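You operate a simulated robot arm through the tools that you are given. There is no shell and no other tool. Be economical: measure what you need, move in short steps, check, and stop when the job is done.

You run a simulated two-armed robot. Do the job below in one go: nothing can be reset, and whatever is moved stays where it is left.

## Task
On the top of the work table, fold the grey rag in half.

The check looks at the end state, three seconds after you hand in, the way a careful person would. Anything else that was tipped, shoved, dropped, spilled or broken makes it a failure. Flat cloth is picked up by pressing the open fingertips on it (5 to 10 N) and closing them slowly along it; thin cloth reads only 2 to 8 mm in the jaws.

## Robot
Two 7-joint arms with two-finger parallel grippers on one trunk, on a base that drives. Base frame: it is fixed to the floor where the robot stands at the start and does not move with it; the origin is under the middle of the robot, x ahead of it, y to its left, z up; the surface under the hand at the start is at about z = 800. Readings come in mm, degrees, newtons and seconds.
The left shoulder is at the start at [70, 133, 1076], the right one opposite. With the tool pointing down near the work surface each hand reaches from about 200 to 660 mm from the robot's upright axis, wherever it stands, measured 20 degrees to its own side. Places, roughly: top of the work table [600, 300, 800]. Payload 1.57 kg a hand.
The tool frame of a hand sits at the grasp point between the pads (the TCP): z along the fingers, y along the line on which they close. The tips reach 30 mm beyond it. The gripper opens to 80 mm. The fingers are 17 mm wide and 12 mm thick; the gripper's body (40 by 82 mm) begins 80 mm behind the TCP.
Orientation is that of the tool frame in the base frame, as [roll, pitch, yaw] about the fixed x, y, z axes, in that order (R = Rz(yaw) Ry(pitch) Rx(roll)). With the fingers straight down and closing along the base's y, the tool's x points along the base's -x, its y along +y and its z along -z.

## Interface
- The arms move only by the tool jog_arm. It takes "left_steps", "right_steps" or both (then of equal length, played together; a hand with none holds still); each is a list of rows, each an object (a shift or turn left out is 0, a gripper value left out holds the last) with "jaw": the gripper command, from -1 (shut) to 1 (fully open), values between in proportion; "translation": the shift along the tool's x, y, z in units of 25 mm (1.0 is 25 mm), a list of three; "turn": the turn, a rotation vector about the tool's x, y, z in units of 5 degrees (1.0 is 5 degrees), a list of three. In form: [{"jaw": jaw, "translation": [tx, ty, tz], "turn": [wx, wy, wz]}, ...]. A call has 1 to 12 rows; each row shifts and turns the commanded pose from where the row before left it, along the tool's axes as they then stand. A call with a number of a shift or a turn outside -1 to 1 is refused whole. A row lasts 0.2 s, in which the tool goes at most 50 mm and 8.6 degrees; a call with a longer step from one row to the next is refused whole, and so is a gripper value outside its range. Where a pose cannot be reached the arm comes as near as it can. A force on the tool above 40 N (or 10 N above the force at the start of the call, whichever is more), or a blocked arm, ends the call early, and 0.2 s more pass. Each finger travels about 153 mm/s and halts on what it meets, pressing with about 23 N; the grip force reading is that of the motor and also rises with nothing between the fingers. The clock runs only during rows and for 0.2 s after the last one: add rows that do not move to give the fingers time. It gives the time, the measured TCP pose, the force on the tool (base axes), the opening and the grip force at its end, in the units of the frame above (readings bear some noise), with the torque about the TCP (base axes, N m) and any sound that the robot's microphone picked up.
- Cameras (640 x 400 px; columns grow to the right, rows downward): "scene" is now at [138.1, -26.6, 1294.1]; the picture's right is [-0.34, -0.94, 0.00], its down [-0.58, 0.20, -0.79] and it looks along [0.75, -0.27, -0.61] (base axes); focal length 273 px, centre (320, 200). "left" rides on the left gripper at [72, 7, -122] in its tool frame; the picture's right is [-0.09, 1.00, 0.00], its down [-0.84, -0.08, -0.54] and it looks along [-0.54, -0.05, 0.84] (tool axes); focal length 238 px, centre (320, 200). "right" rides on the right gripper at [72, -7, -122] in its tool frame; the picture's right is [0.09, 1.00, 0.00], its down [-0.84, 0.08, -0.54] and it looks along [-0.54, 0.05, 0.84] (tool axes); focal length 238 px, centre (320, 200). There is no depth. A picture from a camera that has moved, and an enlarged one, comes with that camera's place and axes in the base frame and with its lens. The place of the scene camera against the robot may be out by one fixed shift of up to 12 mm in any direction.
- capture(camera): a new picture of that camera. The clock stands still meanwhile.
- raise_lower(by): slides the trunk up (or, below 0, down) by that many mm; the arms and the scene camera ride with it, the base frame stays. It gives what a move gives, with no picture.
- roll_base(legs): drives the robot by 1 to 6 legs, each [ahead, left, turn to the left] in mm, mm and degrees, along the robot's own axes; the way and the turn of a leg run together, so that a leg with both is an arc; at most 1500 mm and 180 degrees a leg. The arms and the cameras ride along, it lands a little off, and it stops where it bumps. It gives what a move gives.
- turn_head(pan, tilt): turns the head with the scene camera to pan (to the left, within 86 degrees either way) and tilt (down, from -29 to 69), counted from straight ahead of the robot. It gives what a move gives.
- zoom(camera, box): a new picture of the part [left, top, right, bottom] of that camera's present view, enlarged. The clock stands still meanwhile.
- close_job(): hands the job in; it is judged then, once.

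Work in short steps. Places have to be worked out from the pictures, the camera data and where the tool is seen: move nearer, look again, correct. Check each grasp and each placing, and mend what went wrong. You have 120 turns and 88 pictures in all, those below and enlarged ones among them. Open the grippers and draw the arms clear of the work before you hand the job in, unless the task says otherwise; then end with one line.

The tools are called after ">>>" as name(argument=value, ...) on one line, values as JSON. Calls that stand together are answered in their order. jog_arm: Moves the arms, as the interface text tells. Its arguments: {"type":"object","properties":{"left_steps":{"type":"array","items":{"type":"object","properties":{"jaw":{"type":"number"},"translation":{"type":"array","items":{"type":"number"}},"turn":{"type":"array","items":{"type":"number"}}}}},"right_steps":{"type":"array","items":{"type":"object","properties":{"jaw":{"type":"number"},"translation":{"type":"array","items":{"type":"number"}},"turn":{"type":"array","items":{"type":"number"}}}}}},"required":[]} The other tools are called the same way: raise_lower (by) slides the trunk up or down; roll_base (legs) drives the base; turn_head (pan, tilt) turns the head that bears the scene camera; capture (camera) takes a picture; zoom (camera, box) takes an enlarged picture of a part of a camera's view; close_job () hands the job in.

At the start:

```text
time_s: 0.0
left_ee_pos: [531.0, 151.6, 962.2]
left_orientation: [179.9, -0.1, 179.9]
left_ft_force: [-0.4, 0.2, -0.2]
left_ft_torque: [-0.01, -0.05, -0.02]
left_width: 79.9
left_grasp_force: 0.1
right_ee_pos: [449.1, -279.4, 1043.5]
right_orientation: [180.0, 0.0, -180.0]
right_ft_force: [0.7, -0.4, 0.4]
right_ft_torque: [0.0, -0.01, -0.01]
right_width: 79.9
right_grasp_force: 0.0
trunk travel left (down, up): [-650.0, 290.0]
robot x, y, heading: [-2.4, 3.9, 0.2]
head pan, tilt: [-19.6, 37.7]
```

scene: 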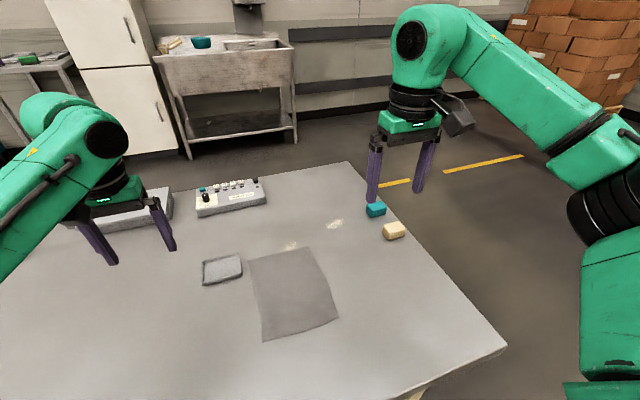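
right: 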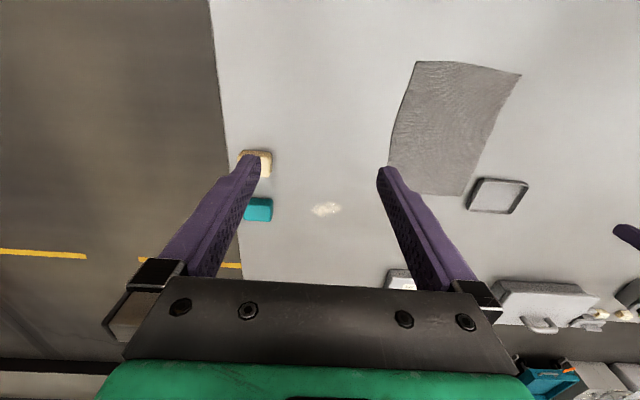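
left: 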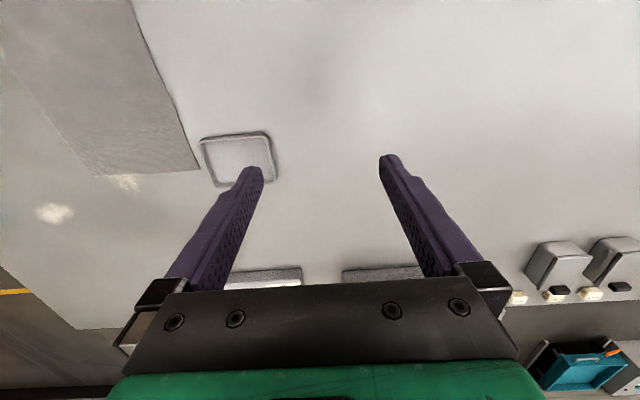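

The rag lies at roughly x 388–582, y −157…−13, with a grey tray close to its far-left corner. I zoom in for accurate corners before moving.

>>> zoom(camera="scene", box=[180, 220, 372, 350])

>>> zoom(camera="right", box=[360, 40, 560, 230])

```text
3.08 times, centred on (276, 285) of scene
camera zoom: at [138.1, -26.6, 1294.1], right [-0.34, -0.94, 0.0], down [-0.58, 0.2, -0.79], along [0.75, -0.27, -0.61], focal length 841 px, centre (455, -62)
```

zoom: 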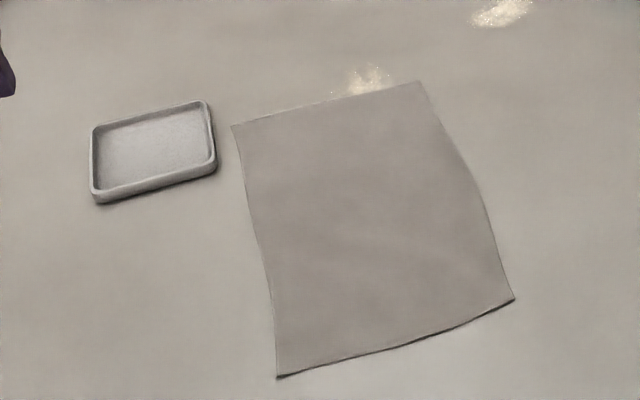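

```text
2.11 times, centred on (460, 135) of right
camera zoom: at [375.9, -285.2, 1165.1], right [-0.09, 1.0, 0.0], down [0.84, 0.08, 0.54], along [0.54, 0.05, -0.84], focal length 502 px, centre (25, 337)
```

zoom: 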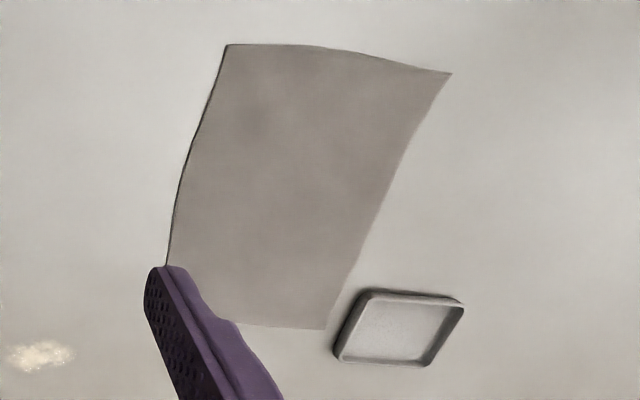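

Arm-camera and scene rays agree: corners about FL(578,−7), FR(573,−154), NL(383,−8), NR(381,−157). I'll fold the far edge to the near edge with both hands, fingers closing along x; first I turn both hands 90° with cameras outward.

>>> jog_arm(left_steps=[{"turn": [0, 0, 1], "jaw": -0.25}, {"turn": [0, 0, 1]}, {"turn": [0, 0, 1]}, {"turn": [0, 0, 1]}, {"turn": [0, 0, 1]}, {"turn": [0, 0, 1]}, {"turn": [0, 0, 1]}, {"turn": [0, 0, 1]}, {"turn": [0, 0, 1]}], right_steps=[{"turn": [0, 0, -1], "jaw": -0.25}, {"turn": [0, 0, -1]}, {"turn": [0, 0, -1]}, {"turn": [0, 0, -1]}, {"turn": [0, 0, -1]}, {"turn": [0, 0, -1]}, {"turn": [0, 0, -1]}, {"turn": [0, 0, -1]}, {"turn": [0, 0, -1]}])

>>> jog_arm(left_steps=[{"turn": [0, 0, 1]}, {"turn": [0, 0, 1]}, {"turn": [0, 0, 1]}, {"turn": [0, 0, 1]}, {"turn": [0, 0, 1]}, {"turn": [0, 0, 1]}, {"turn": [0, 0, 1]}, {"turn": [0, 0, 1]}, {"turn": [0, 0, 1]}], right_steps=[{"turn": [0, 0, -1]}, {"turn": [0, 0, -1]}, {"turn": [0, 0, -1]}, {"turn": [0, 0, -1]}, {"turn": [0, 0, -1]}, {"turn": [0, 0, -1]}, {"turn": [0, 0, -1]}, {"turn": [0, 0, -1]}, {"turn": [0, 0, -1]}])

```text
time_s: 2.0
left_ee_pos: [532.4, 152.3, 961.7]
left_orientation: [-180.0, 0.0, 134.9]
left_ft_force: [-0.6, -1.2, 0.2]
left_ft_torque: [-0.02, -0.02, -0.02]
left_width: 30.1
left_grasp_force: 0.0
right_ee_pos: [363.2, -167.3, 1020.8]
right_orientation: [-179.9, 0.0, -135.1]
right_ft_force: [-0.3, 0.8, -0.3]
right_ft_torque: [-0.03, 0.01, 0.0]
right_width: 29.9
right_grasp_force: 0.1
right hand out of reach, approached as far as the arm can: row 3, 4, 5, 6, 7, 8, 9
trunk travel left (down, up): [-650.0, 290.0]
robot x, y, heading: [-5.2, 0.3, 0.1]
head pan, tilt: [-19.6, 37.7]
```

```text
time_s: 4.0
left_ee_pos: [531.8, 151.8, 961.4]
left_orientation: [180.0, 0.1, 89.8]
left_ft_force: [0.1, 0.4, -0.6]
left_ft_torque: [0.0, 0.03, -0.02]
left_width: 29.9
left_grasp_force: 0.1
right_ee_pos: [232.2, -59.8, 1007.9]
right_orientation: [-180.0, -0.1, -90.2]
right_ft_force: [1.0, 0.0, 0.2]
right_ft_torque: [0.0, 0.01, 0.0]
right_width: 29.9
right_grasp_force: 0.0
right hand out of reach, approached as far as the arm can: row 1, 2, 3, 4, 5, 6, 7, 8, 9
trunk travel left (down, up): [-650.0, 290.0]
robot x, y, heading: [-1.2, 3.0, 0.0]
head pan, tilt: [-19.6, 37.7]
```

The right hand was too high to turn in place (it drifted toward the body). I lower it and see whether it recovers its commanded spot.

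>>> jog_arm(right_steps=[{"translation": [0, 0, 1]}, {"translation": [0, 0, 1]}, {"translation": [0, 0, 1]}, {}])

>>> capture(camera="scene")

```text
time_s: 5.0
left_ee_pos: [531.7, 151.9, 962.1]
left_orientation: [180.0, 0.1, 90.0]
left_ft_force: [0.3, -0.1, -0.5]
left_ft_torque: [0.02, 0.01, 0.0]
left_width: 29.9
left_grasp_force: 0.0
right_ee_pos: [228.7, -62.9, 949.4]
right_orientation: [179.9, 0.0, -90.5]
right_ft_force: [0.4, 0.4, 0.0]
right_ft_torque: [-0.01, -0.01, -0.02]
right_width: 30.2
right_grasp_force: 0.0
right hand out of reach, approached as far as the arm can: row 2, 3
trunk travel left (down, up): [-650.0, 290.0]
robot x, y, heading: [2.5, 0.3, 0.1]
head pan, tilt: [-19.6, 37.7]
```

```text
82 pictures are left
camera scene: at [138.1, -26.4, 1294.1], right [-0.34, -0.94, 0.0], down [-0.58, 0.2, -0.79], along [0.75, -0.27, -0.61], focal length 273 px, centre (320, 200)
```

scene: 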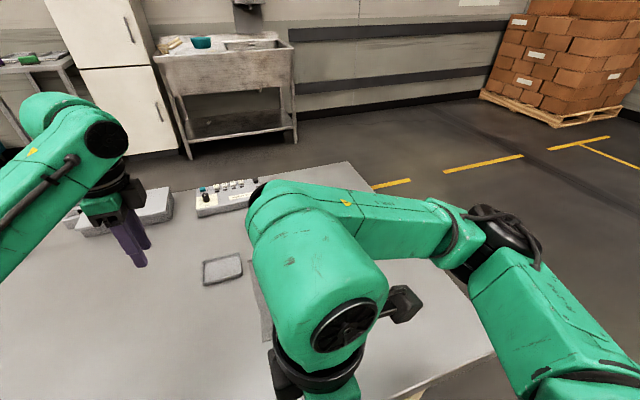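

By mirror symmetry with the left arm the pose should be reachable further out, so I move the right hand forward at this height.

>>> jog_arm(right_steps=[{"translation": [0.3, -1, 0]}, {"translation": [0.3, -1, 0]}, {"translation": [0.3, -1, 0]}, {"translation": [0.3, -1, 0]}, {"translation": [0.3, -1, 0]}, {"translation": [0.3, -1, 0]}, {"translation": [0.3, -1, 0]}, {"translation": [0.3, -1, 0]}])

>>> capture(camera="scene")

```text
time_s: 6.8
left_ee_pos: [532.1, 152.0, 962.1]
left_orientation: [-179.9, 0.0, 90.0]
left_ft_force: [-0.6, 0.5, -0.4]
left_ft_torque: [-0.01, 0.03, 0.02]
left_width: 30.0
left_grasp_force: 0.1
right_ee_pos: [227.9, -62.7, 948.5]
right_orientation: [179.9, 0.0, -90.5]
right_ft_force: [-0.3, 0.3, 0.1]
right_ft_torque: [0.0, 0.0, 0.02]
right_width: 30.0
right_grasp_force: 0.1
right hand out of reach, approached as far as the arm can: row 1, 2, 3, 4, 5, 6, 7, 8
trunk travel left (down, up): [-650.0, 290.0]
robot x, y, heading: [-1.1, 1.8, -0.2]
head pan, tilt: [-19.6, 37.7]
```

```text
81 pictures are left
camera scene: at [138.0, -26.6, 1294.1], right [-0.34, -0.94, 0.0], down [-0.58, 0.2, -0.79], along [0.75, -0.27, -0.61], focal length 273 px, centre (320, 200)
```

scene: 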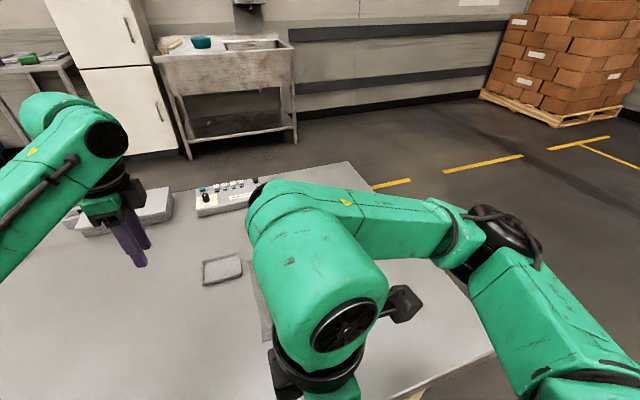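

The right wrist is at a joint limit that way; I turn it the other way round (to yaw +90, camera inward), beginning with the unwind.

>>> jog_arm(right_steps=[{"turn": [0, 0, 1]}, {"turn": [0, 0, 1]}, {"turn": [0, 0, 1]}, {"turn": [0, 0, 1]}, {"turn": [0, 0, 1]}, {"turn": [0, 0, 1]}, {"turn": [0, 0, 1]}, {"turn": [0, 0, 1]}, {"turn": [0, 0, 1]}, {"turn": [0, 0, 1]}, {"turn": [0, 0, 1]}, {"turn": [0, 0, 1]}])

>>> jog_arm(right_steps=[{"turn": [0, 0, 1]}, {"turn": [0, 0, 1]}, {"turn": [0, 0, 1]}, {"turn": [0, 0, 1]}, {"turn": [0, 0, 1]}, {"turn": [0, 0, 1]}, {"translation": [-1, -0.5, 0]}, {"translation": [-1, -0.5, 0]}, {"translation": [-1, -0.5, 0]}, {"translation": [-1, -0.5, 0]}, {"translation": [-1, -0.5, 0]}, {"translation": [-1, -0.5, 0]}])

>>> capture(camera="scene")

```text
time_s: 9.4
left_ee_pos: [532.9, 152.8, 961.5]
left_orientation: [-179.9, -0.1, 90.1]
left_ft_force: [-0.1, -0.3, 0.6]
left_ft_torque: [0.01, 0.01, 0.02]
left_width: 29.8
left_grasp_force: 0.0
right_ee_pos: [227.9, -62.2, 948.4]
right_orientation: [-179.9, 0.0, -150.0]
right_ft_force: [0.7, 0.4, 0.8]
right_ft_torque: [-0.02, 0.0, 0.0]
right_width: 29.9
right_grasp_force: 0.1
trunk travel left (down, up): [-650.0, 290.0]
robot x, y, heading: [-3.7, 1.7, 0.1]
head pan, tilt: [-19.6, 37.7]
```

```text
time_s: 12.0
left_ee_pos: [532.1, 152.1, 961.8]
left_orientation: [-179.9, 0.0, 90.0]
left_ft_force: [0.4, 0.0, 0.1]
left_ft_torque: [0.02, -0.02, 0.03]
left_width: 29.9
left_grasp_force: 0.0
right_ee_pos: [380.3, -137.8, 946.9]
right_orientation: [-179.9, -0.1, 180.0]
right_ft_force: [0.5, -0.3, 0.2]
right_ft_torque: [-0.02, 0.05, 0.01]
right_width: 30.0
right_grasp_force: 0.1
trunk travel left (down, up): [-650.0, 290.0]
robot x, y, heading: [1.8, 0.7, -0.0]
head pan, tilt: [-19.6, 37.7]
```

```text
80 pictures are left
camera scene: at [138.6, -27.1, 1294.0], right [-0.34, -0.94, 0.0], down [-0.58, 0.21, -0.79], along [0.75, -0.27, -0.61], focal length 273 px, centre (320, 200)
```

scene: 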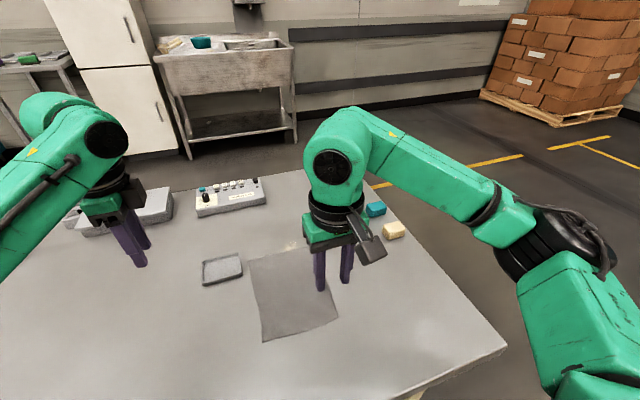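

Free again. Now forward over the far edge and rotate to yaw +90.

>>> jog_arm(right_steps=[{"translation": [-1, 0, 0]}, {"translation": [-1, 0, 0]}, {"translation": [-1, 0, 0]}, {"translation": [-1, 0, 0]}, {"translation": [-1, 0, 0]}, {"translation": [-1, 0, 0]}, {"translation": [-0.9, 0, 0]}, {"turn": [0, 0, 1]}, {"turn": [0, 0, 1]}, {"turn": [0, 0, 1]}, {"turn": [0, 0, 1]}, {"turn": [0, 0, 1]}])

>>> jog_arm(right_steps=[{"turn": [0, 0, 1]}, {"turn": [0, 0, 1]}, {"turn": [0, 0, 1]}, {"turn": [0, 0, 1]}, {"turn": [0, 0, 1]}, {"turn": [0, 0, 1]}, {"turn": [0, 0, 1]}, {"turn": [0, 0, 1]}, {"turn": [0, 0, 1]}, {"turn": [0, 0, 1]}, {"turn": [0, 0, 1]}, {"turn": [0, 0, 1]}])

```text
time_s: 14.6
left_ee_pos: [532.7, 152.2, 962.9]
left_orientation: [-180.0, 0.0, 90.0]
left_ft_force: [-0.1, 0.2, 0.0]
left_ft_torque: [0.0, -0.05, -0.01]
left_width: 29.9
left_grasp_force: 0.1
right_ee_pos: [549.8, -136.2, 949.0]
right_orientation: [180.0, 0.0, 154.9]
right_ft_force: [-0.1, 0.6, -0.5]
right_ft_torque: [0.01, 0.01, -0.01]
right_width: 30.2
right_grasp_force: 0.0
trunk travel left (down, up): [-650.0, 290.0]
robot x, y, heading: [0.9, 2.9, 0.0]
head pan, tilt: [-19.6, 37.7]
```

```text
time_s: 17.2
left_ee_pos: [532.5, 151.5, 962.4]
left_orientation: [-179.9, 0.0, 89.9]
left_ft_force: [0.0, 0.3, -0.1]
left_ft_torque: [-0.02, 0.02, 0.0]
left_width: 29.6
left_grasp_force: 0.0
right_ee_pos: [550.0, -136.5, 948.6]
right_orientation: [-180.0, 0.1, 94.9]
right_ft_force: [0.4, 0.3, 1.2]
right_ft_torque: [0.03, -0.02, 0.0]
right_width: 30.0
right_grasp_force: 0.0
trunk travel left (down, up): [-650.0, 290.0]
robot x, y, heading: [0.6, 1.7, -0.0]
head pan, tilt: [-19.6, 37.7]
```

Yaw +90 works for the right. To keep the wrists apart I'll lean both hands 15° outward, placing the TCPs at about (550,−145) and (555,−17) above the far corners, still high.

>>> jog_arm(left_steps=[{"turn": [0, -1, 0]}, {"turn": [0, -1, 0]}, {"turn": [0, -1, 0]}, {}], right_steps=[{"turn": [0, 0, 1], "translation": [-0.34, 0, 0]}, {"turn": [0, 1, 0]}, {"turn": [0, 1, 0]}, {"turn": [0, 1, 0]}])

>>> jog_arm(left_steps=[{"translation": [-0.97, 0.15, 0.26]}, {"translation": [-0.97, 0.15, 0.26]}, {"translation": [-0.97, 0.15, 0.26]}, {"translation": [-0.97, 0.15, 0.26]}, {"translation": [-0.97, 0.15, 0.26]}, {"translation": [-0.97, 0.15, 0.26]}])

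>>> capture(camera="scene")

>>> capture(camera="right")

>>> capture(camera="left")

```text
time_s: 18.2
left_ee_pos: [532.2, 151.5, 961.9]
left_orientation: [-179.8, 15.1, 89.9]
left_ft_force: [0.2, 0.4, 0.0]
left_ft_torque: [-0.03, -0.01, 0.0]
left_width: 30.1
left_grasp_force: 0.0
right_ee_pos: [550.4, -146.6, 947.8]
right_orientation: [-180.0, -15.1, 90.0]
right_ft_force: [0.1, 0.0, 0.4]
right_ft_torque: [0.01, 0.01, 0.02]
right_width: 29.6
right_grasp_force: 0.1
trunk travel left (down, up): [-650.0, 290.0]
robot x, y, heading: [0.7, -0.4, 0.2]
head pan, tilt: [-19.6, 37.7]
```

```text
time_s: 19.6
left_ee_pos: [555.5, 0.5, 961.7]
left_orientation: [-180.0, 15.0, 90.0]
left_ft_force: [-0.2, -0.2, 0.0]
left_ft_torque: [0.01, 0.0, 0.01]
left_width: 29.9
left_grasp_force: 0.0
right_ee_pos: [550.3, -146.8, 948.1]
right_orientation: [-180.0, -15.1, 90.1]
right_ft_force: [-0.3, -0.5, -0.6]
right_ft_torque: [0.01, 0.03, 0.03]
right_width: 29.7
right_grasp_force: 0.2
trunk travel left (down, up): [-650.0, 290.0]
robot x, y, heading: [-3.1, 1.4, 0.1]
head pan, tilt: [-19.6, 37.7]
```

```text
79 pictures are left
camera scene: at [138.1, -27.9, 1294.0], right [-0.34, -0.94, 0.0], down [-0.58, 0.21, -0.79], along [0.75, -0.26, -0.61], focal length 273 px, centre (320, 200)
```

scene: 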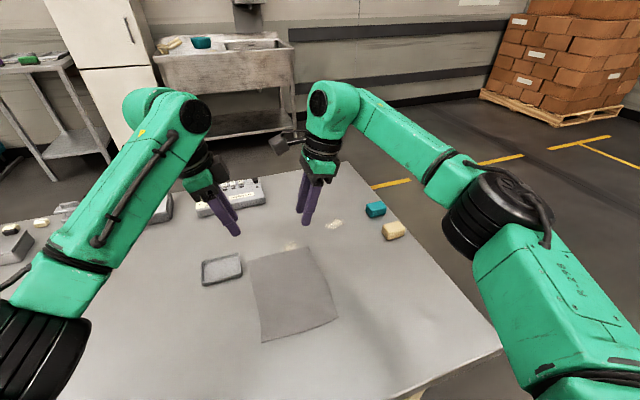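

```text
78 pictures are left
camera right: at [543.6, -108.7, 1084.4], right [1.0, 0.09, 0.02], down [0.08, -0.95, 0.31], along [0.05, -0.3, -0.95], focal length 238 px, centre (320, 200)
```

right: 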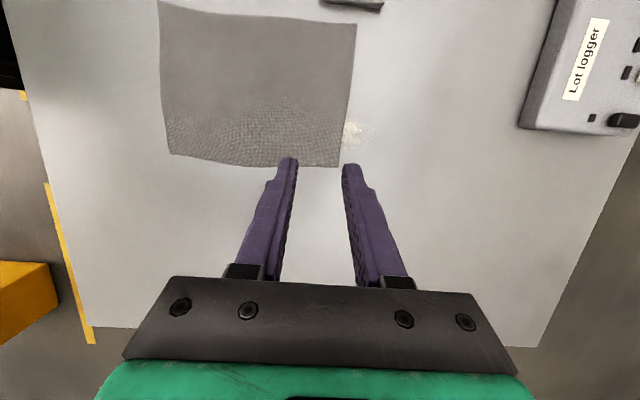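

```text
77 pictures are left
camera left: at [561.6, 102.6, 1061.7], right [1.0, -0.09, 0.02], down [-0.08, -0.67, 0.74], along [-0.05, -0.74, -0.67], focal length 238 px, centre (320, 200)
```

left: 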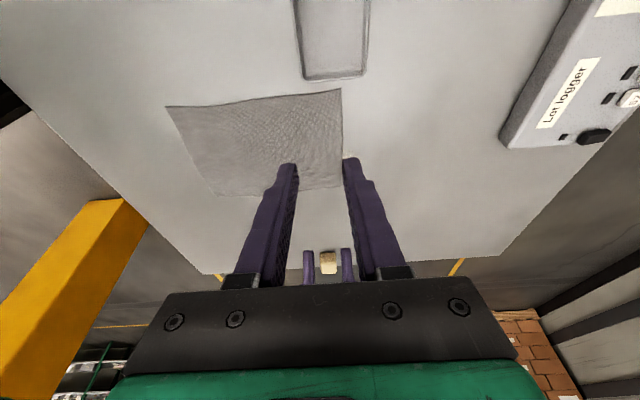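

Corner estimates hold (far edge x≈577, y −155…−7). I descend both hands to just above the cloth.

>>> jog_arm(left_steps=[{"translation": [-0.676, 0, 0.181]}, {"translation": [0.259, 0, 0.966]}, {"translation": [0.259, 0, 0.966]}, {"translation": [0.259, 0, 0.966]}, {"translation": [0.259, 0, 0.966]}, {"translation": [0.24, 0, 0.9]}], right_steps=[{"translation": [0, 0.2, 0]}, {"translation": [-0.259, 0, 0.966]}, {"translation": [-0.259, 0, 0.966]}, {"translation": [-0.259, 0, 0.966]}, {"translation": [-0.259, 0, 0.966]}, {"translation": [-0.1, 0, 0.386]}])

>>> capture(camera="right")

>>> capture(camera="left")

>>> zoom(camera="scene", box=[180, 150, 372, 350])

```text
time_s: 21.0
left_ee_pos: [557.0, -14.9, 838.8]
left_orientation: [-179.9, 15.0, 89.9]
left_ft_force: [-0.5, 0.2, 0.6]
left_ft_torque: [-0.04, 0.01, -0.01]
left_width: 29.9
left_grasp_force: 0.1
right_ee_pos: [555.6, -144.0, 840.1]
right_orientation: [-180.0, -14.9, 90.0]
right_ft_force: [0.2, 1.0, -0.1]
right_ft_torque: [0.0, -0.03, 0.0]
right_width: 30.1
right_grasp_force: 0.1
trunk travel left (down, up): [-650.0, 290.0]
robot x, y, heading: [0.3, -0.4, -0.1]
head pan, tilt: [-19.6, 37.7]
```

```text
76 pictures are left
camera right: at [548.9, -106.7, 975.0], right [1.0, 0.09, 0.02], down [0.08, -0.95, 0.31], along [0.05, -0.3, -0.95], focal length 238 px, centre (320, 200)
```

right: 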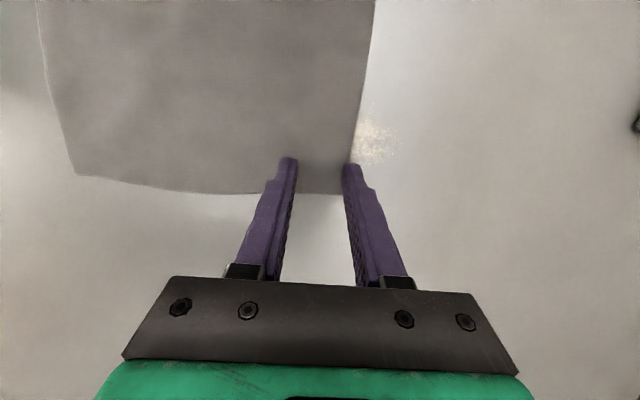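

```text
75 pictures are left
camera left: at [563.3, 85.5, 938.7], right [1.0, -0.09, 0.02], down [-0.08, -0.67, 0.74], along [-0.05, -0.74, -0.67], focal length 238 px, centre (320, 200)
```

left: 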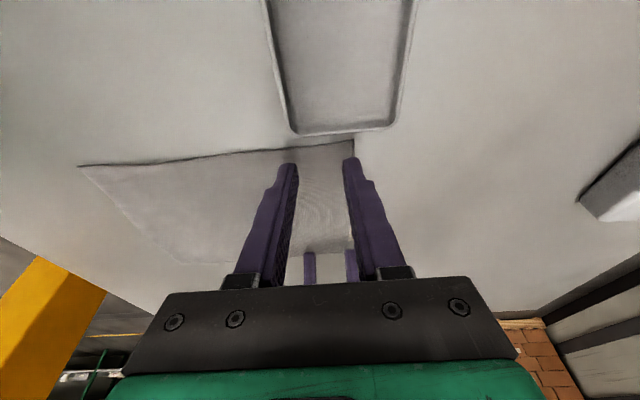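

```text
2.00 times, centred on (276, 250) of scene
camera zoom: at [138.3, -26.7, 1294.1], right [-0.34, -0.94, 0.0], down [-0.58, 0.2, -0.79], along [0.75, -0.27, -0.61], focal length 547 px, centre (408, 100)
```

zoom: 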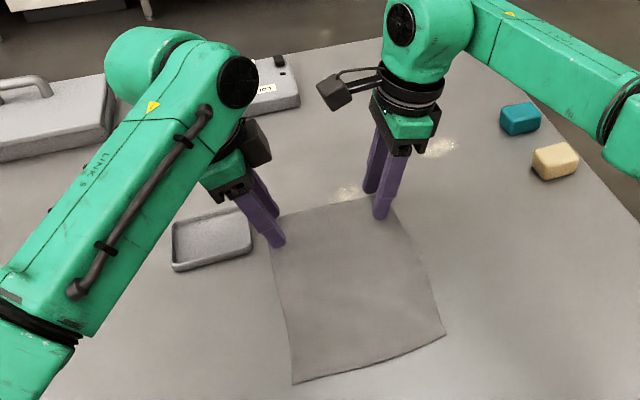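

Outer fingers sit just inside the far edge on both sides. Lower gently to find contact.

>>> jog_arm(left_steps=[{"translation": [0.05, 0, 0.2]}, {}], right_steps=[{"translation": [-0.06, 0, 0.23]}, {}])

>>> jog_arm(left_steps=[{"translation": [0.02, 0, 0.08]}, {}], right_steps=[{"translation": [-0.02, 0, 0.08]}, {}])

```text
time_s: 21.6
left_ee_pos: [555.8, -15.8, 833.0]
left_orientation: [180.0, 15.0, 90.1]
left_ft_force: [0.0, -0.3, 0.2]
left_ft_torque: [0.01, -0.04, 0.02]
left_width: 29.9
left_grasp_force: 0.0
right_ee_pos: [556.5, -143.3, 833.0]
right_orientation: [180.0, -15.1, 89.9]
right_ft_force: [0.7, 0.7, 0.7]
right_ft_torque: [-0.01, -0.04, -0.04]
right_width: 30.1
right_grasp_force: 0.1
trunk travel left (down, up): [-650.0, 290.0]
robot x, y, heading: [0.7, -0.1, -0.1]
head pan, tilt: [-19.6, 37.7]
```

```text
time_s: 22.2
left_ee_pos: [555.9, -16.1, 831.6]
left_orientation: [180.0, 15.0, 90.0]
left_ft_force: [0.5, 0.2, 2.5]
left_ft_torque: [-0.02, 0.02, -0.02]
left_width: 30.0
left_grasp_force: 0.0
right_ee_pos: [556.5, -143.8, 832.5]
right_orientation: [179.9, -15.0, 90.0]
right_ft_force: [0.1, -0.3, 6.9]
right_ft_torque: [-0.06, 0.01, -0.01]
right_width: 29.6
right_grasp_force: 0.0
trunk travel left (down, up): [-650.0, 290.0]
robot x, y, heading: [-1.2, -0.1, -0.1]
head pan, tilt: [-19.6, 37.7]
```

Both touching (2.5 N, 6.9 N). Add a bit of press and close slowly.

>>> jog_arm(left_steps=[{"translation": [0.01, 0, 0.03]}, {}], right_steps=[{"translation": [0, 0, 0.01]}, {}])

>>> jog_arm(left_steps=[{"jaw": -0.3}, {"jaw": -0.35}, {"jaw": -0.4}, {"jaw": -0.45}, {"jaw": -0.5}, {"jaw": -0.55}], right_steps=[{"jaw": -0.3}, {"jaw": -0.35}, {"jaw": -0.4}, {"jaw": -0.45}, {"jaw": -0.5}, {"jaw": -0.55}])

>>> capture(camera="right")

>>> capture(camera="left")

```text
time_s: 22.8
left_ee_pos: [555.5, -16.2, 833.5]
left_orientation: [179.9, 15.1, 89.9]
left_ft_force: [1.4, -0.2, 7.5]
left_ft_torque: [0.0, -0.04, 0.01]
left_width: 29.6
left_grasp_force: 0.1
right_ee_pos: [554.4, -143.9, 832.6]
right_orientation: [179.9, -15.0, 90.0]
right_ft_force: [1.0, 0.6, 7.5]
right_ft_torque: [0.03, 0.0, -0.02]
right_width: 29.6
right_grasp_force: 0.1
trunk travel left (down, up): [-650.0, 290.0]
robot x, y, heading: [-1.3, 0.5, 0.2]
head pan, tilt: [-19.6, 37.7]
```

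```text
time_s: 24.2
left_ee_pos: [554.1, -15.7, 831.9]
left_orientation: [179.9, 15.0, 89.9]
left_ft_force: [0.6, 0.2, 10.2]
left_ft_torque: [-0.04, 0.0, -0.01]
left_width: 18.7
left_grasp_force: 0.4
right_ee_pos: [553.5, -144.5, 833.5]
right_orientation: [179.8, -14.9, 90.0]
right_ft_force: [1.6, -0.2, 5.2]
right_ft_torque: [-0.01, 0.02, 0.01]
right_width: 17.3
right_grasp_force: 0.0
trunk travel left (down, up): [-650.0, 290.0]
robot x, y, heading: [3.3, -1.2, 0.2]
head pan, tilt: [-19.6, 37.7]
```

```text
73 pictures are left
camera right: at [546.4, -106.8, 968.7], right [1.0, 0.09, 0.03], down [0.08, -0.95, 0.31], along [0.05, -0.3, -0.95], focal length 238 px, centre (320, 200)
```

right: 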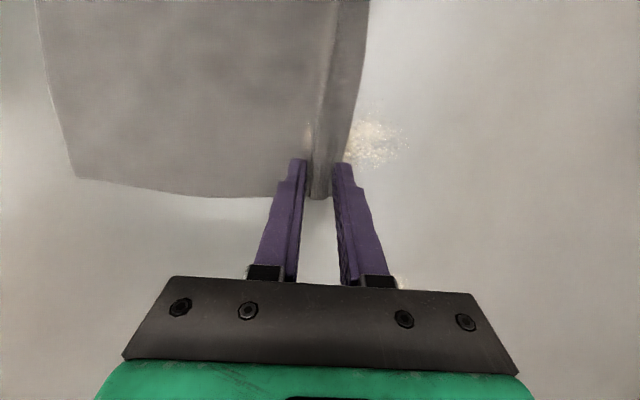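

```text
72 pictures are left
camera left: at [561.0, 85.6, 932.3], right [1.0, -0.09, 0.03], down [-0.08, -0.67, 0.74], along [-0.05, -0.74, -0.67], focal length 238 px, centre (320, 200)
```

left: 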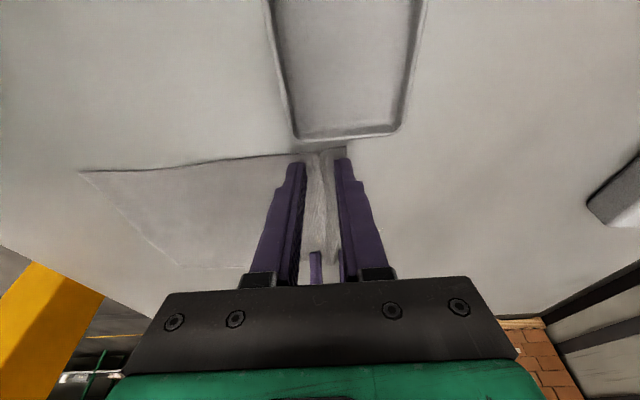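

Ridges form at both corners, with the edge right by the outer fingers. Keep closing slowly.

>>> jog_arm(left_steps=[{"jaw": -0.6}, {"jaw": -0.65}, {"jaw": -0.7}, {"jaw": -0.75}, {"jaw": -0.8}, {"jaw": -0.85}, {"jaw": -0.9}, {"jaw": -0.95}, {"jaw": -1}, {}, {}], right_steps=[{"jaw": -0.6}, {"jaw": -0.65}, {"jaw": -0.7}, {"jaw": -0.75}, {"jaw": -0.8}, {"jaw": -0.85}, {"jaw": -0.9}, {"jaw": -0.95}, {"jaw": -1}, {}, {}])

>>> capture(camera="right")

>>> capture(camera="left")

```text
time_s: 26.6
left_ee_pos: [552.0, -16.9, 831.9]
left_orientation: [179.9, 15.1, 89.9]
left_ft_force: [0.6, -1.0, 10.5]
left_ft_torque: [-0.02, -0.01, 0.01]
left_width: 2.4
left_grasp_force: 22.6
right_ee_pos: [552.5, -145.2, 833.7]
right_orientation: [179.8, -15.1, 90.0]
right_ft_force: [0.6, 0.8, 5.2]
right_ft_torque: [0.01, -0.03, -0.02]
right_width: 6.5
right_grasp_force: 23.1
trunk travel left (down, up): [-650.0, 290.0]
robot x, y, heading: [-0.8, -2.1, 0.2]
head pan, tilt: [-19.6, 37.7]
```

```text
71 pictures are left
camera right: at [546.4, -106.7, 968.8], right [1.0, 0.09, 0.03], down [0.08, -0.95, 0.31], along [0.05, -0.3, -0.95], focal length 238 px, centre (320, 200)
```

right: 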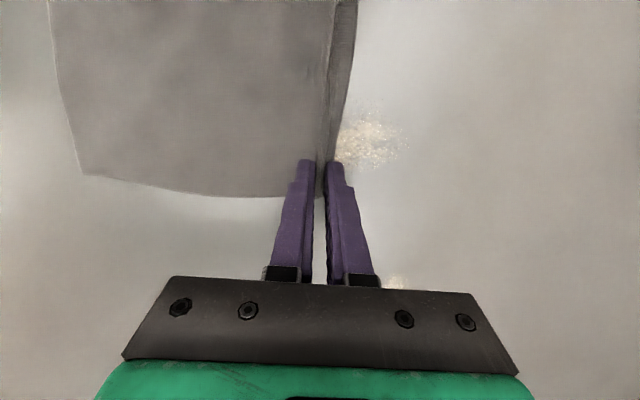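

```text
70 pictures are left
camera left: at [561.0, 85.6, 932.3], right [1.0, -0.09, 0.03], down [-0.08, -0.67, 0.74], along [-0.05, -0.74, -0.67], focal length 238 px, centre (320, 200)
```

left: 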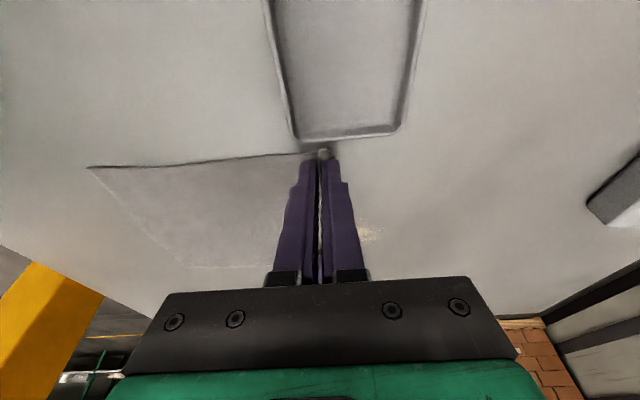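

Widths 2.4 and 6.5 mm – cloth in both jaws. Lift together while moving back slightly, then check.

>>> jog_arm(left_steps=[{"translation": [-0.13, -0.15, -0.48]}, {"translation": [-0.13, -0.15, -0.48]}, {"translation": [-0.13, -0.15, -0.48]}, {}], right_steps=[{"translation": [0.13, -0.15, -0.48]}, {"translation": [0.13, -0.15, -0.48]}, {"translation": [0.13, -0.15, -0.48]}, {}])

>>> zoom(camera="scene", box=[180, 150, 372, 350])

>>> capture(camera="right")

>>> capture(camera="left")

```text
time_s: 27.6
left_ee_pos: [542.8, -15.9, 867.9]
left_orientation: [-179.9, 15.0, 90.0]
left_ft_force: [0.8, -1.1, -1.0]
left_ft_torque: [-0.01, 0.04, 0.03]
left_width: 2.4
left_grasp_force: 23.3
right_ee_pos: [544.1, -145.5, 866.8]
right_orientation: [180.0, -15.0, 90.0]
right_ft_force: [0.0, 1.0, 0.4]
right_ft_torque: [0.03, -0.02, 0.0]
right_width: 6.4
right_grasp_force: 23.3
trunk travel left (down, up): [-650.0, 290.0]
robot x, y, heading: [1.7, 4.8, -0.1]
head pan, tilt: [-19.6, 37.7]
```

```text
2.00 times, centred on (276, 250) of scene
camera zoom: at [138.2, -26.6, 1294.1], right [-0.34, -0.94, 0.0], down [-0.58, 0.2, -0.79], along [0.75, -0.27, -0.61], focal length 547 px, centre (408, 100)
```

zoom: 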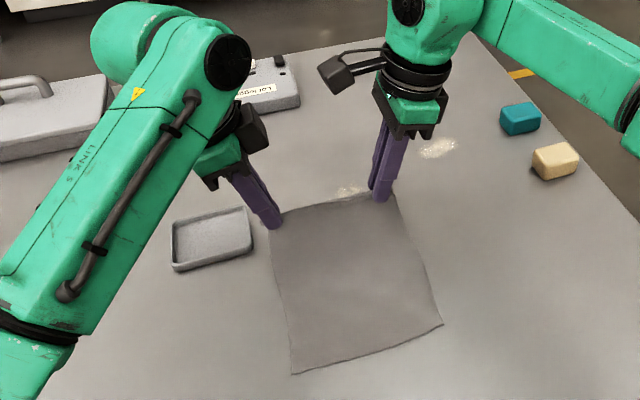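

```text
68 pictures are left
camera right: at [536.8, -107.9, 1003.4], right [1.0, 0.09, 0.02], down [0.08, -0.95, 0.31], along [0.05, -0.3, -0.95], focal length 238 px, centre (320, 200)
```

right: 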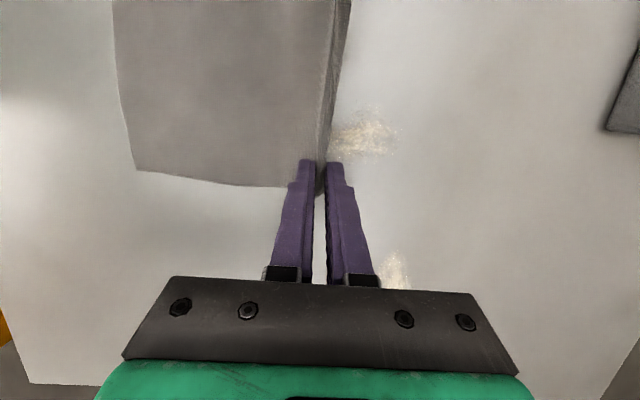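

```text
67 pictures are left
camera left: at [551.1, 85.7, 967.7], right [1.0, -0.09, 0.02], down [-0.08, -0.67, 0.74], along [-0.05, -0.74, -0.67], focal length 238 px, centre (320, 200)
```

left: 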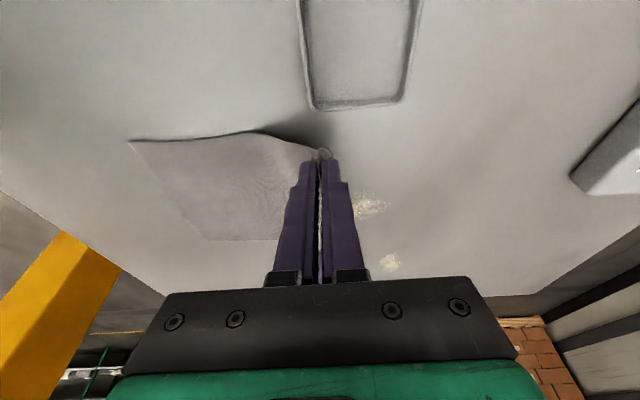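

Both corners are held and hanging free. Now the arc: carry back toward the near edge, tilting the fingers to point away (30°) as the sheet turns over.

>>> jog_arm(left_steps=[{"translation": [-0.09, -0.81, -0.32], "turn": [-0.966, 0, 0.259]}, {"translation": [-0.06, -0.79, -0.19], "turn": [-0.966, 0, 0.259]}, {"translation": [-0.09, -0.84, 0.04], "turn": [-0.966, 0, 0.259]}], right_steps=[{"translation": [0.09, -0.81, -0.32], "turn": [-0.966, 0, -0.259]}, {"translation": [0.06, -0.79, -0.19], "turn": [-0.966, 0, -0.259]}, {"translation": [0.09, -0.84, 0.04], "turn": [-0.966, 0, -0.259]}])

>>> zoom(camera="scene", box=[180, 150, 372, 350])

```text
time_s: 28.4
left_ee_pos: [481.1, -19.5, 876.8]
left_orientation: [164.3, 14.4, 86.0]
left_ft_force: [0.6, 0.3, 0.2]
left_ft_torque: [0.03, 0.02, 0.04]
left_width: 2.2
left_grasp_force: 23.2
right_ee_pos: [481.1, -142.1, 875.8]
right_orientation: [164.2, -14.5, 94.1]
right_ft_force: [-0.3, 0.0, -0.1]
right_ft_torque: [0.01, 0.0, 0.01]
right_width: 6.2
right_grasp_force: 23.2
trunk travel left (down, up): [-650.0, 290.0]
robot x, y, heading: [-1.1, 1.2, -0.1]
head pan, tilt: [-19.6, 37.7]
```

```text
2.00 times, centred on (276, 250) of scene
camera zoom: at [136.0, -26.8, 1294.4], right [-0.34, -0.94, 0.0], down [-0.57, 0.2, -0.79], along [0.75, -0.27, -0.61], focal length 547 px, centre (408, 100)
```

zoom: 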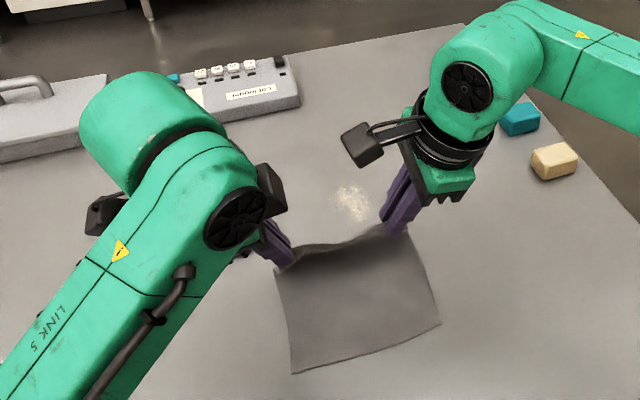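

The sheet is turning over cleanly and the near edge stays put. Continue the arc to 30° tilt.

>>> jog_arm(left_steps=[{"translation": [0, -0.88, -0.12], "turn": [-0.966, 0, 0.259]}, {"translation": [0.02, -0.88, -0.06], "turn": [-0.966, 0, 0.259]}, {"translation": [0.03, -0.89, 0], "turn": [-0.966, 0, 0.259]}, {}], right_steps=[{"translation": [0, -0.88, -0.12], "turn": [-0.966, 0, -0.259]}, {"translation": [-0.02, -0.88, -0.06], "turn": [-0.966, 0, -0.259]}, {"translation": [-0.03, -0.89, 0], "turn": [-0.966, 0, -0.259]}, {}])

>>> zoom(camera="scene", box=[180, 150, 372, 350])

>>> capture(camera="right")

>>> capture(camera="left")

```text
time_s: 29.4
left_ee_pos: [420.1, -16.9, 854.8]
left_orientation: [149.3, 13.0, 82.3]
left_ft_force: [0.0, -0.1, -0.4]
left_ft_torque: [-0.02, 0.03, -0.03]
left_width: 2.0
left_grasp_force: 23.1
right_ee_pos: [421.2, -146.0, 854.4]
right_orientation: [149.0, -13.0, 97.6]
right_ft_force: [-0.2, 1.6, -0.4]
right_ft_torque: [0.01, -0.01, 0.03]
right_width: 6.3
right_grasp_force: 22.9
trunk travel left (down, up): [-650.0, 290.0]
robot x, y, heading: [1.4, -0.1, -0.3]
head pan, tilt: [-19.6, 37.7]
```

```text
2.00 times, centred on (276, 250) of scene
camera zoom: at [138.9, -26.8, 1294.0], right [-0.34, -0.94, 0.0], down [-0.58, 0.2, -0.79], along [0.75, -0.27, -0.61], focal length 547 px, centre (408, 100)
```

zoom: 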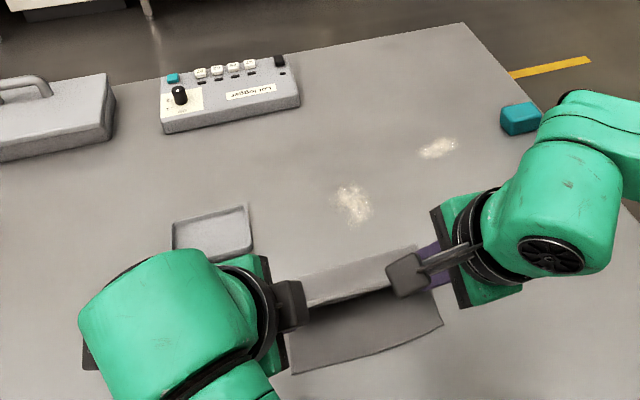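

```text
64 pictures are left
camera right: at [346.8, -107.6, 969.3], right [0.85, 0.09, 0.52], down [-0.09, -0.95, 0.3], along [0.52, -0.3, -0.8], focal length 238 px, centre (320, 200)
```

right: 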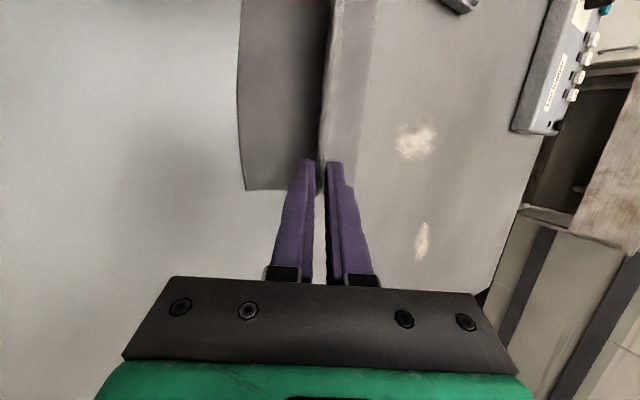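

```text
63 pictures are left
camera left: at [376.6, 84.9, 945.9], right [0.85, -0.09, 0.52], down [-0.44, -0.67, 0.6], along [0.29, -0.74, -0.61], focal length 238 px, centre (320, 200)
```

left: 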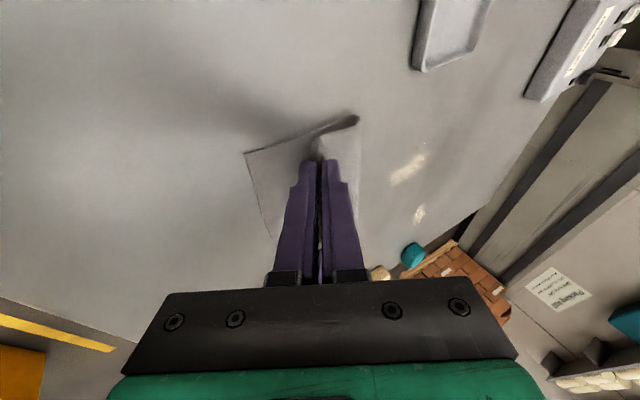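

The sheet is turned over with both edges well oriented; the near edge of the bottom layer is at x≈391. Lower the held edge to the cloth.

>>> jog_arm(left_steps=[{"translation": [0.06, -0.26, 0.21]}, {"translation": [0.06, -0.26, 0.21]}, {}], right_steps=[{"translation": [-0.06, -0.26, 0.21]}, {"translation": [-0.06, -0.26, 0.21]}, {}])

>>> capture(camera="right")

>>> capture(camera="left")

```text
time_s: 30.2
left_ee_pos: [411.9, -15.7, 841.2]
left_orientation: [149.2, 13.1, 82.4]
left_ft_force: [-0.2, -0.2, 0.4]
left_ft_torque: [0.01, 0.0, 0.0]
left_width: 2.1
left_grasp_force: 23.1
right_ee_pos: [414.0, -144.6, 840.4]
right_orientation: [149.0, -13.0, 97.5]
right_ft_force: [-0.7, 0.3, -0.9]
right_ft_torque: [0.01, -0.03, 0.01]
right_width: 6.1
right_grasp_force: 22.8
trunk travel left (down, up): [-650.0, 290.0]
robot x, y, heading: [1.5, 0.8, 0.3]
head pan, tilt: [-19.6, 37.7]
```

```text
62 pictures are left
camera right: at [339.9, -107.2, 954.2], right [0.85, 0.09, 0.52], down [-0.09, -0.95, 0.3], along [0.52, -0.3, -0.8], focal length 238 px, centre (320, 200)
```

right: 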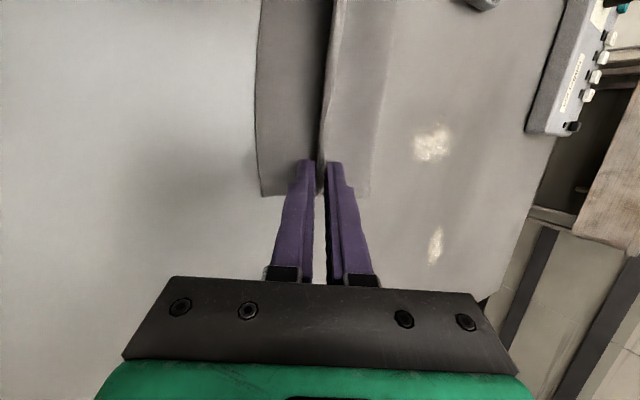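

```text
61 pictures are left
camera left: at [370.2, 85.9, 931.4], right [0.85, -0.09, 0.52], down [-0.44, -0.67, 0.6], along [0.29, -0.74, -0.61], focal length 238 px, centre (320, 200)
```

left: 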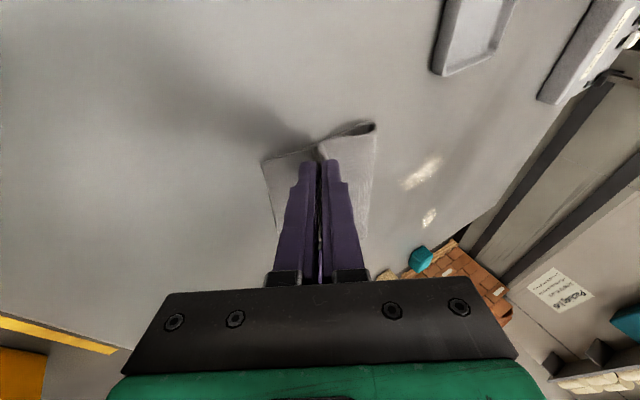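

Tips are at about x 427, fold forming at ~490, consistent. Lower a little more, then open slowly to ~14 mm.

>>> jog_arm(left_steps=[{"translation": [0.05, -0.1, 0.18]}, {"jaw": -0.95}, {"jaw": -0.9}, {"jaw": -0.85}, {"jaw": -0.75}, {"jaw": -0.65}, {}], right_steps=[{"translation": [-0.05, -0.1, 0.18]}, {"jaw": -0.95}, {"jaw": -0.9}, {"jaw": -0.85}, {"jaw": -0.75}, {"jaw": -0.65}, {}])

>>> capture(camera="right")

>>> capture(camera="left")

```text
time_s: 31.8
left_ee_pos: [412.7, -16.0, 836.9]
left_orientation: [149.1, 13.0, 82.4]
left_ft_force: [0.4, 0.1, 2.1]
left_ft_torque: [0.05, -0.02, -0.01]
left_width: 12.6
left_grasp_force: 0.0
right_ee_pos: [413.9, -143.8, 836.7]
right_orientation: [149.0, -12.9, 97.6]
right_ft_force: [1.6, -0.1, 8.1]
right_ft_torque: [-0.02, -0.04, 0.03]
right_width: 9.2
right_grasp_force: 0.0
trunk travel left (down, up): [-650.0, 290.0]
robot x, y, heading: [2.5, -1.9, -0.0]
head pan, tilt: [-19.6, 37.7]
```

```text
60 pictures are left
camera right: at [339.8, -106.9, 949.9], right [0.85, 0.09, 0.52], down [-0.09, -0.95, 0.3], along [0.52, -0.3, -0.8], focal length 238 px, centre (320, 200)
```

right: 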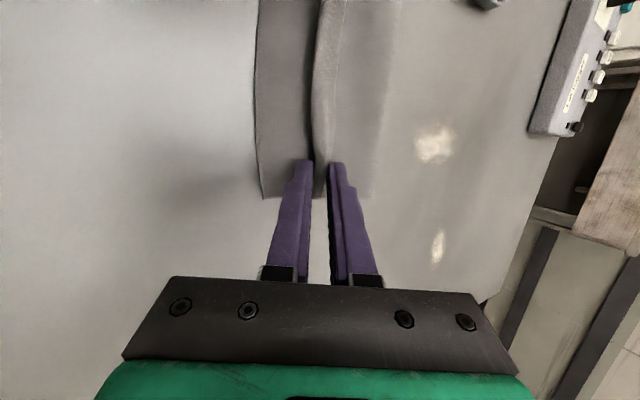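

```text
59 pictures are left
camera left: at [369.8, 85.7, 926.5], right [0.85, -0.09, 0.52], down [-0.44, -0.67, 0.6], along [0.29, -0.74, -0.61], focal length 238 px, centre (320, 200)
```

left: 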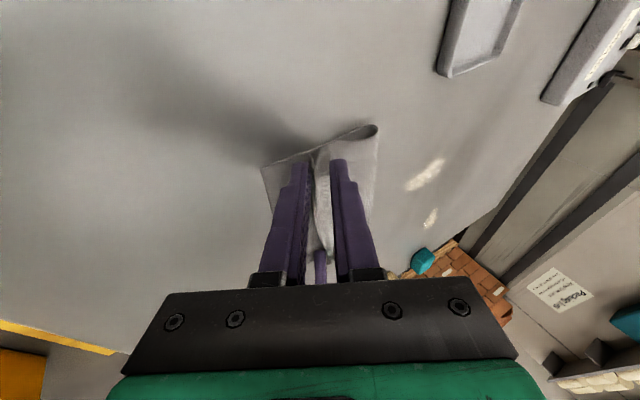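

Released. Withdraw both hands back along the fingers (up and toward the robot), opening slightly more, then look.

>>> jog_arm(left_steps=[{"translation": [0, 0, -0.3], "jaw": -0.5}, {"translation": [0, 0, -0.5]}, {"translation": [0, 0, -0.8]}, {"translation": [0, 0, -0.8]}, {"translation": [0, 0, -0.8]}], right_steps=[{"translation": [0, 0, -0.3], "jaw": -0.5}, {"translation": [0, 0, -0.5]}, {"translation": [0, 0, -0.8]}, {"translation": [0, 0, -0.8]}, {"translation": [0, 0, -0.8]}])

>>> capture(camera="right")

>>> capture(camera="left")

>>> zoom(camera="scene", box=[180, 150, 372, 350])

```text
time_s: 33.0
left_ee_pos: [374.1, 3.6, 902.6]
left_orientation: [149.1, 12.9, 82.4]
left_ft_force: [-0.3, 0.5, -1.0]
left_ft_torque: [0.01, -0.01, 0.0]
left_width: 20.0
left_grasp_force: 0.1
right_ee_pos: [372.3, -164.1, 901.7]
right_orientation: [149.1, -13.1, 97.6]
right_ft_force: [-0.6, 0.5, 0.6]
right_ft_torque: [-0.02, 0.02, -0.01]
right_width: 19.8
right_grasp_force: 0.0
trunk travel left (down, up): [-650.0, 290.0]
robot x, y, heading: [-1.3, 0.3, -0.0]
head pan, tilt: [-19.6, 37.7]
```

```text
58 pictures are left
camera right: at [299.0, -127.3, 1016.9], right [0.85, 0.09, 0.52], down [-0.09, -0.95, 0.3], along [0.52, -0.3, -0.8], focal length 238 px, centre (320, 200)
```

right: 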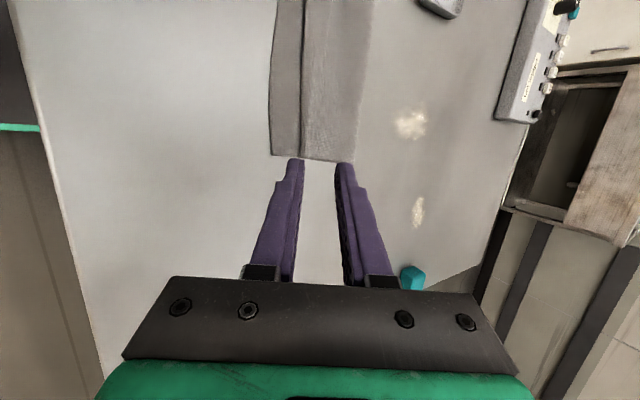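

```text
57 pictures are left
camera left: at [330.4, 105.2, 993.0], right [0.85, -0.09, 0.52], down [-0.44, -0.67, 0.6], along [0.29, -0.74, -0.61], focal length 238 px, centre (320, 200)
```

left: 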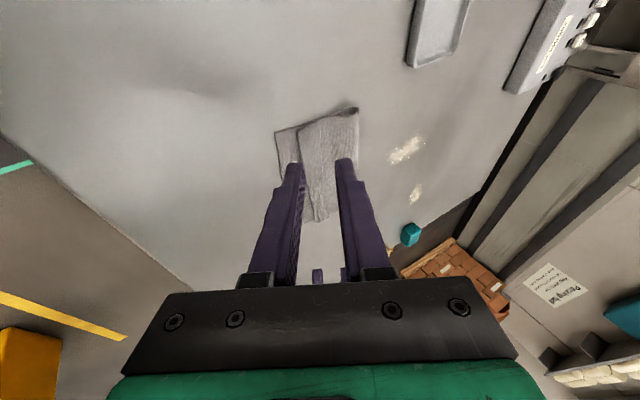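

```text
2.00 times, centred on (276, 250) of scene
camera zoom: at [136.6, -27.0, 1294.2], right [-0.34, -0.94, 0.0], down [-0.57, 0.21, -0.79], along [0.75, -0.27, -0.61], focal length 547 px, centre (408, 100)
```

zoom: 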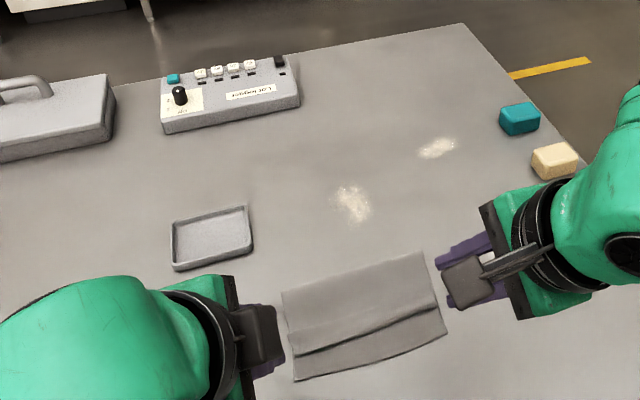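

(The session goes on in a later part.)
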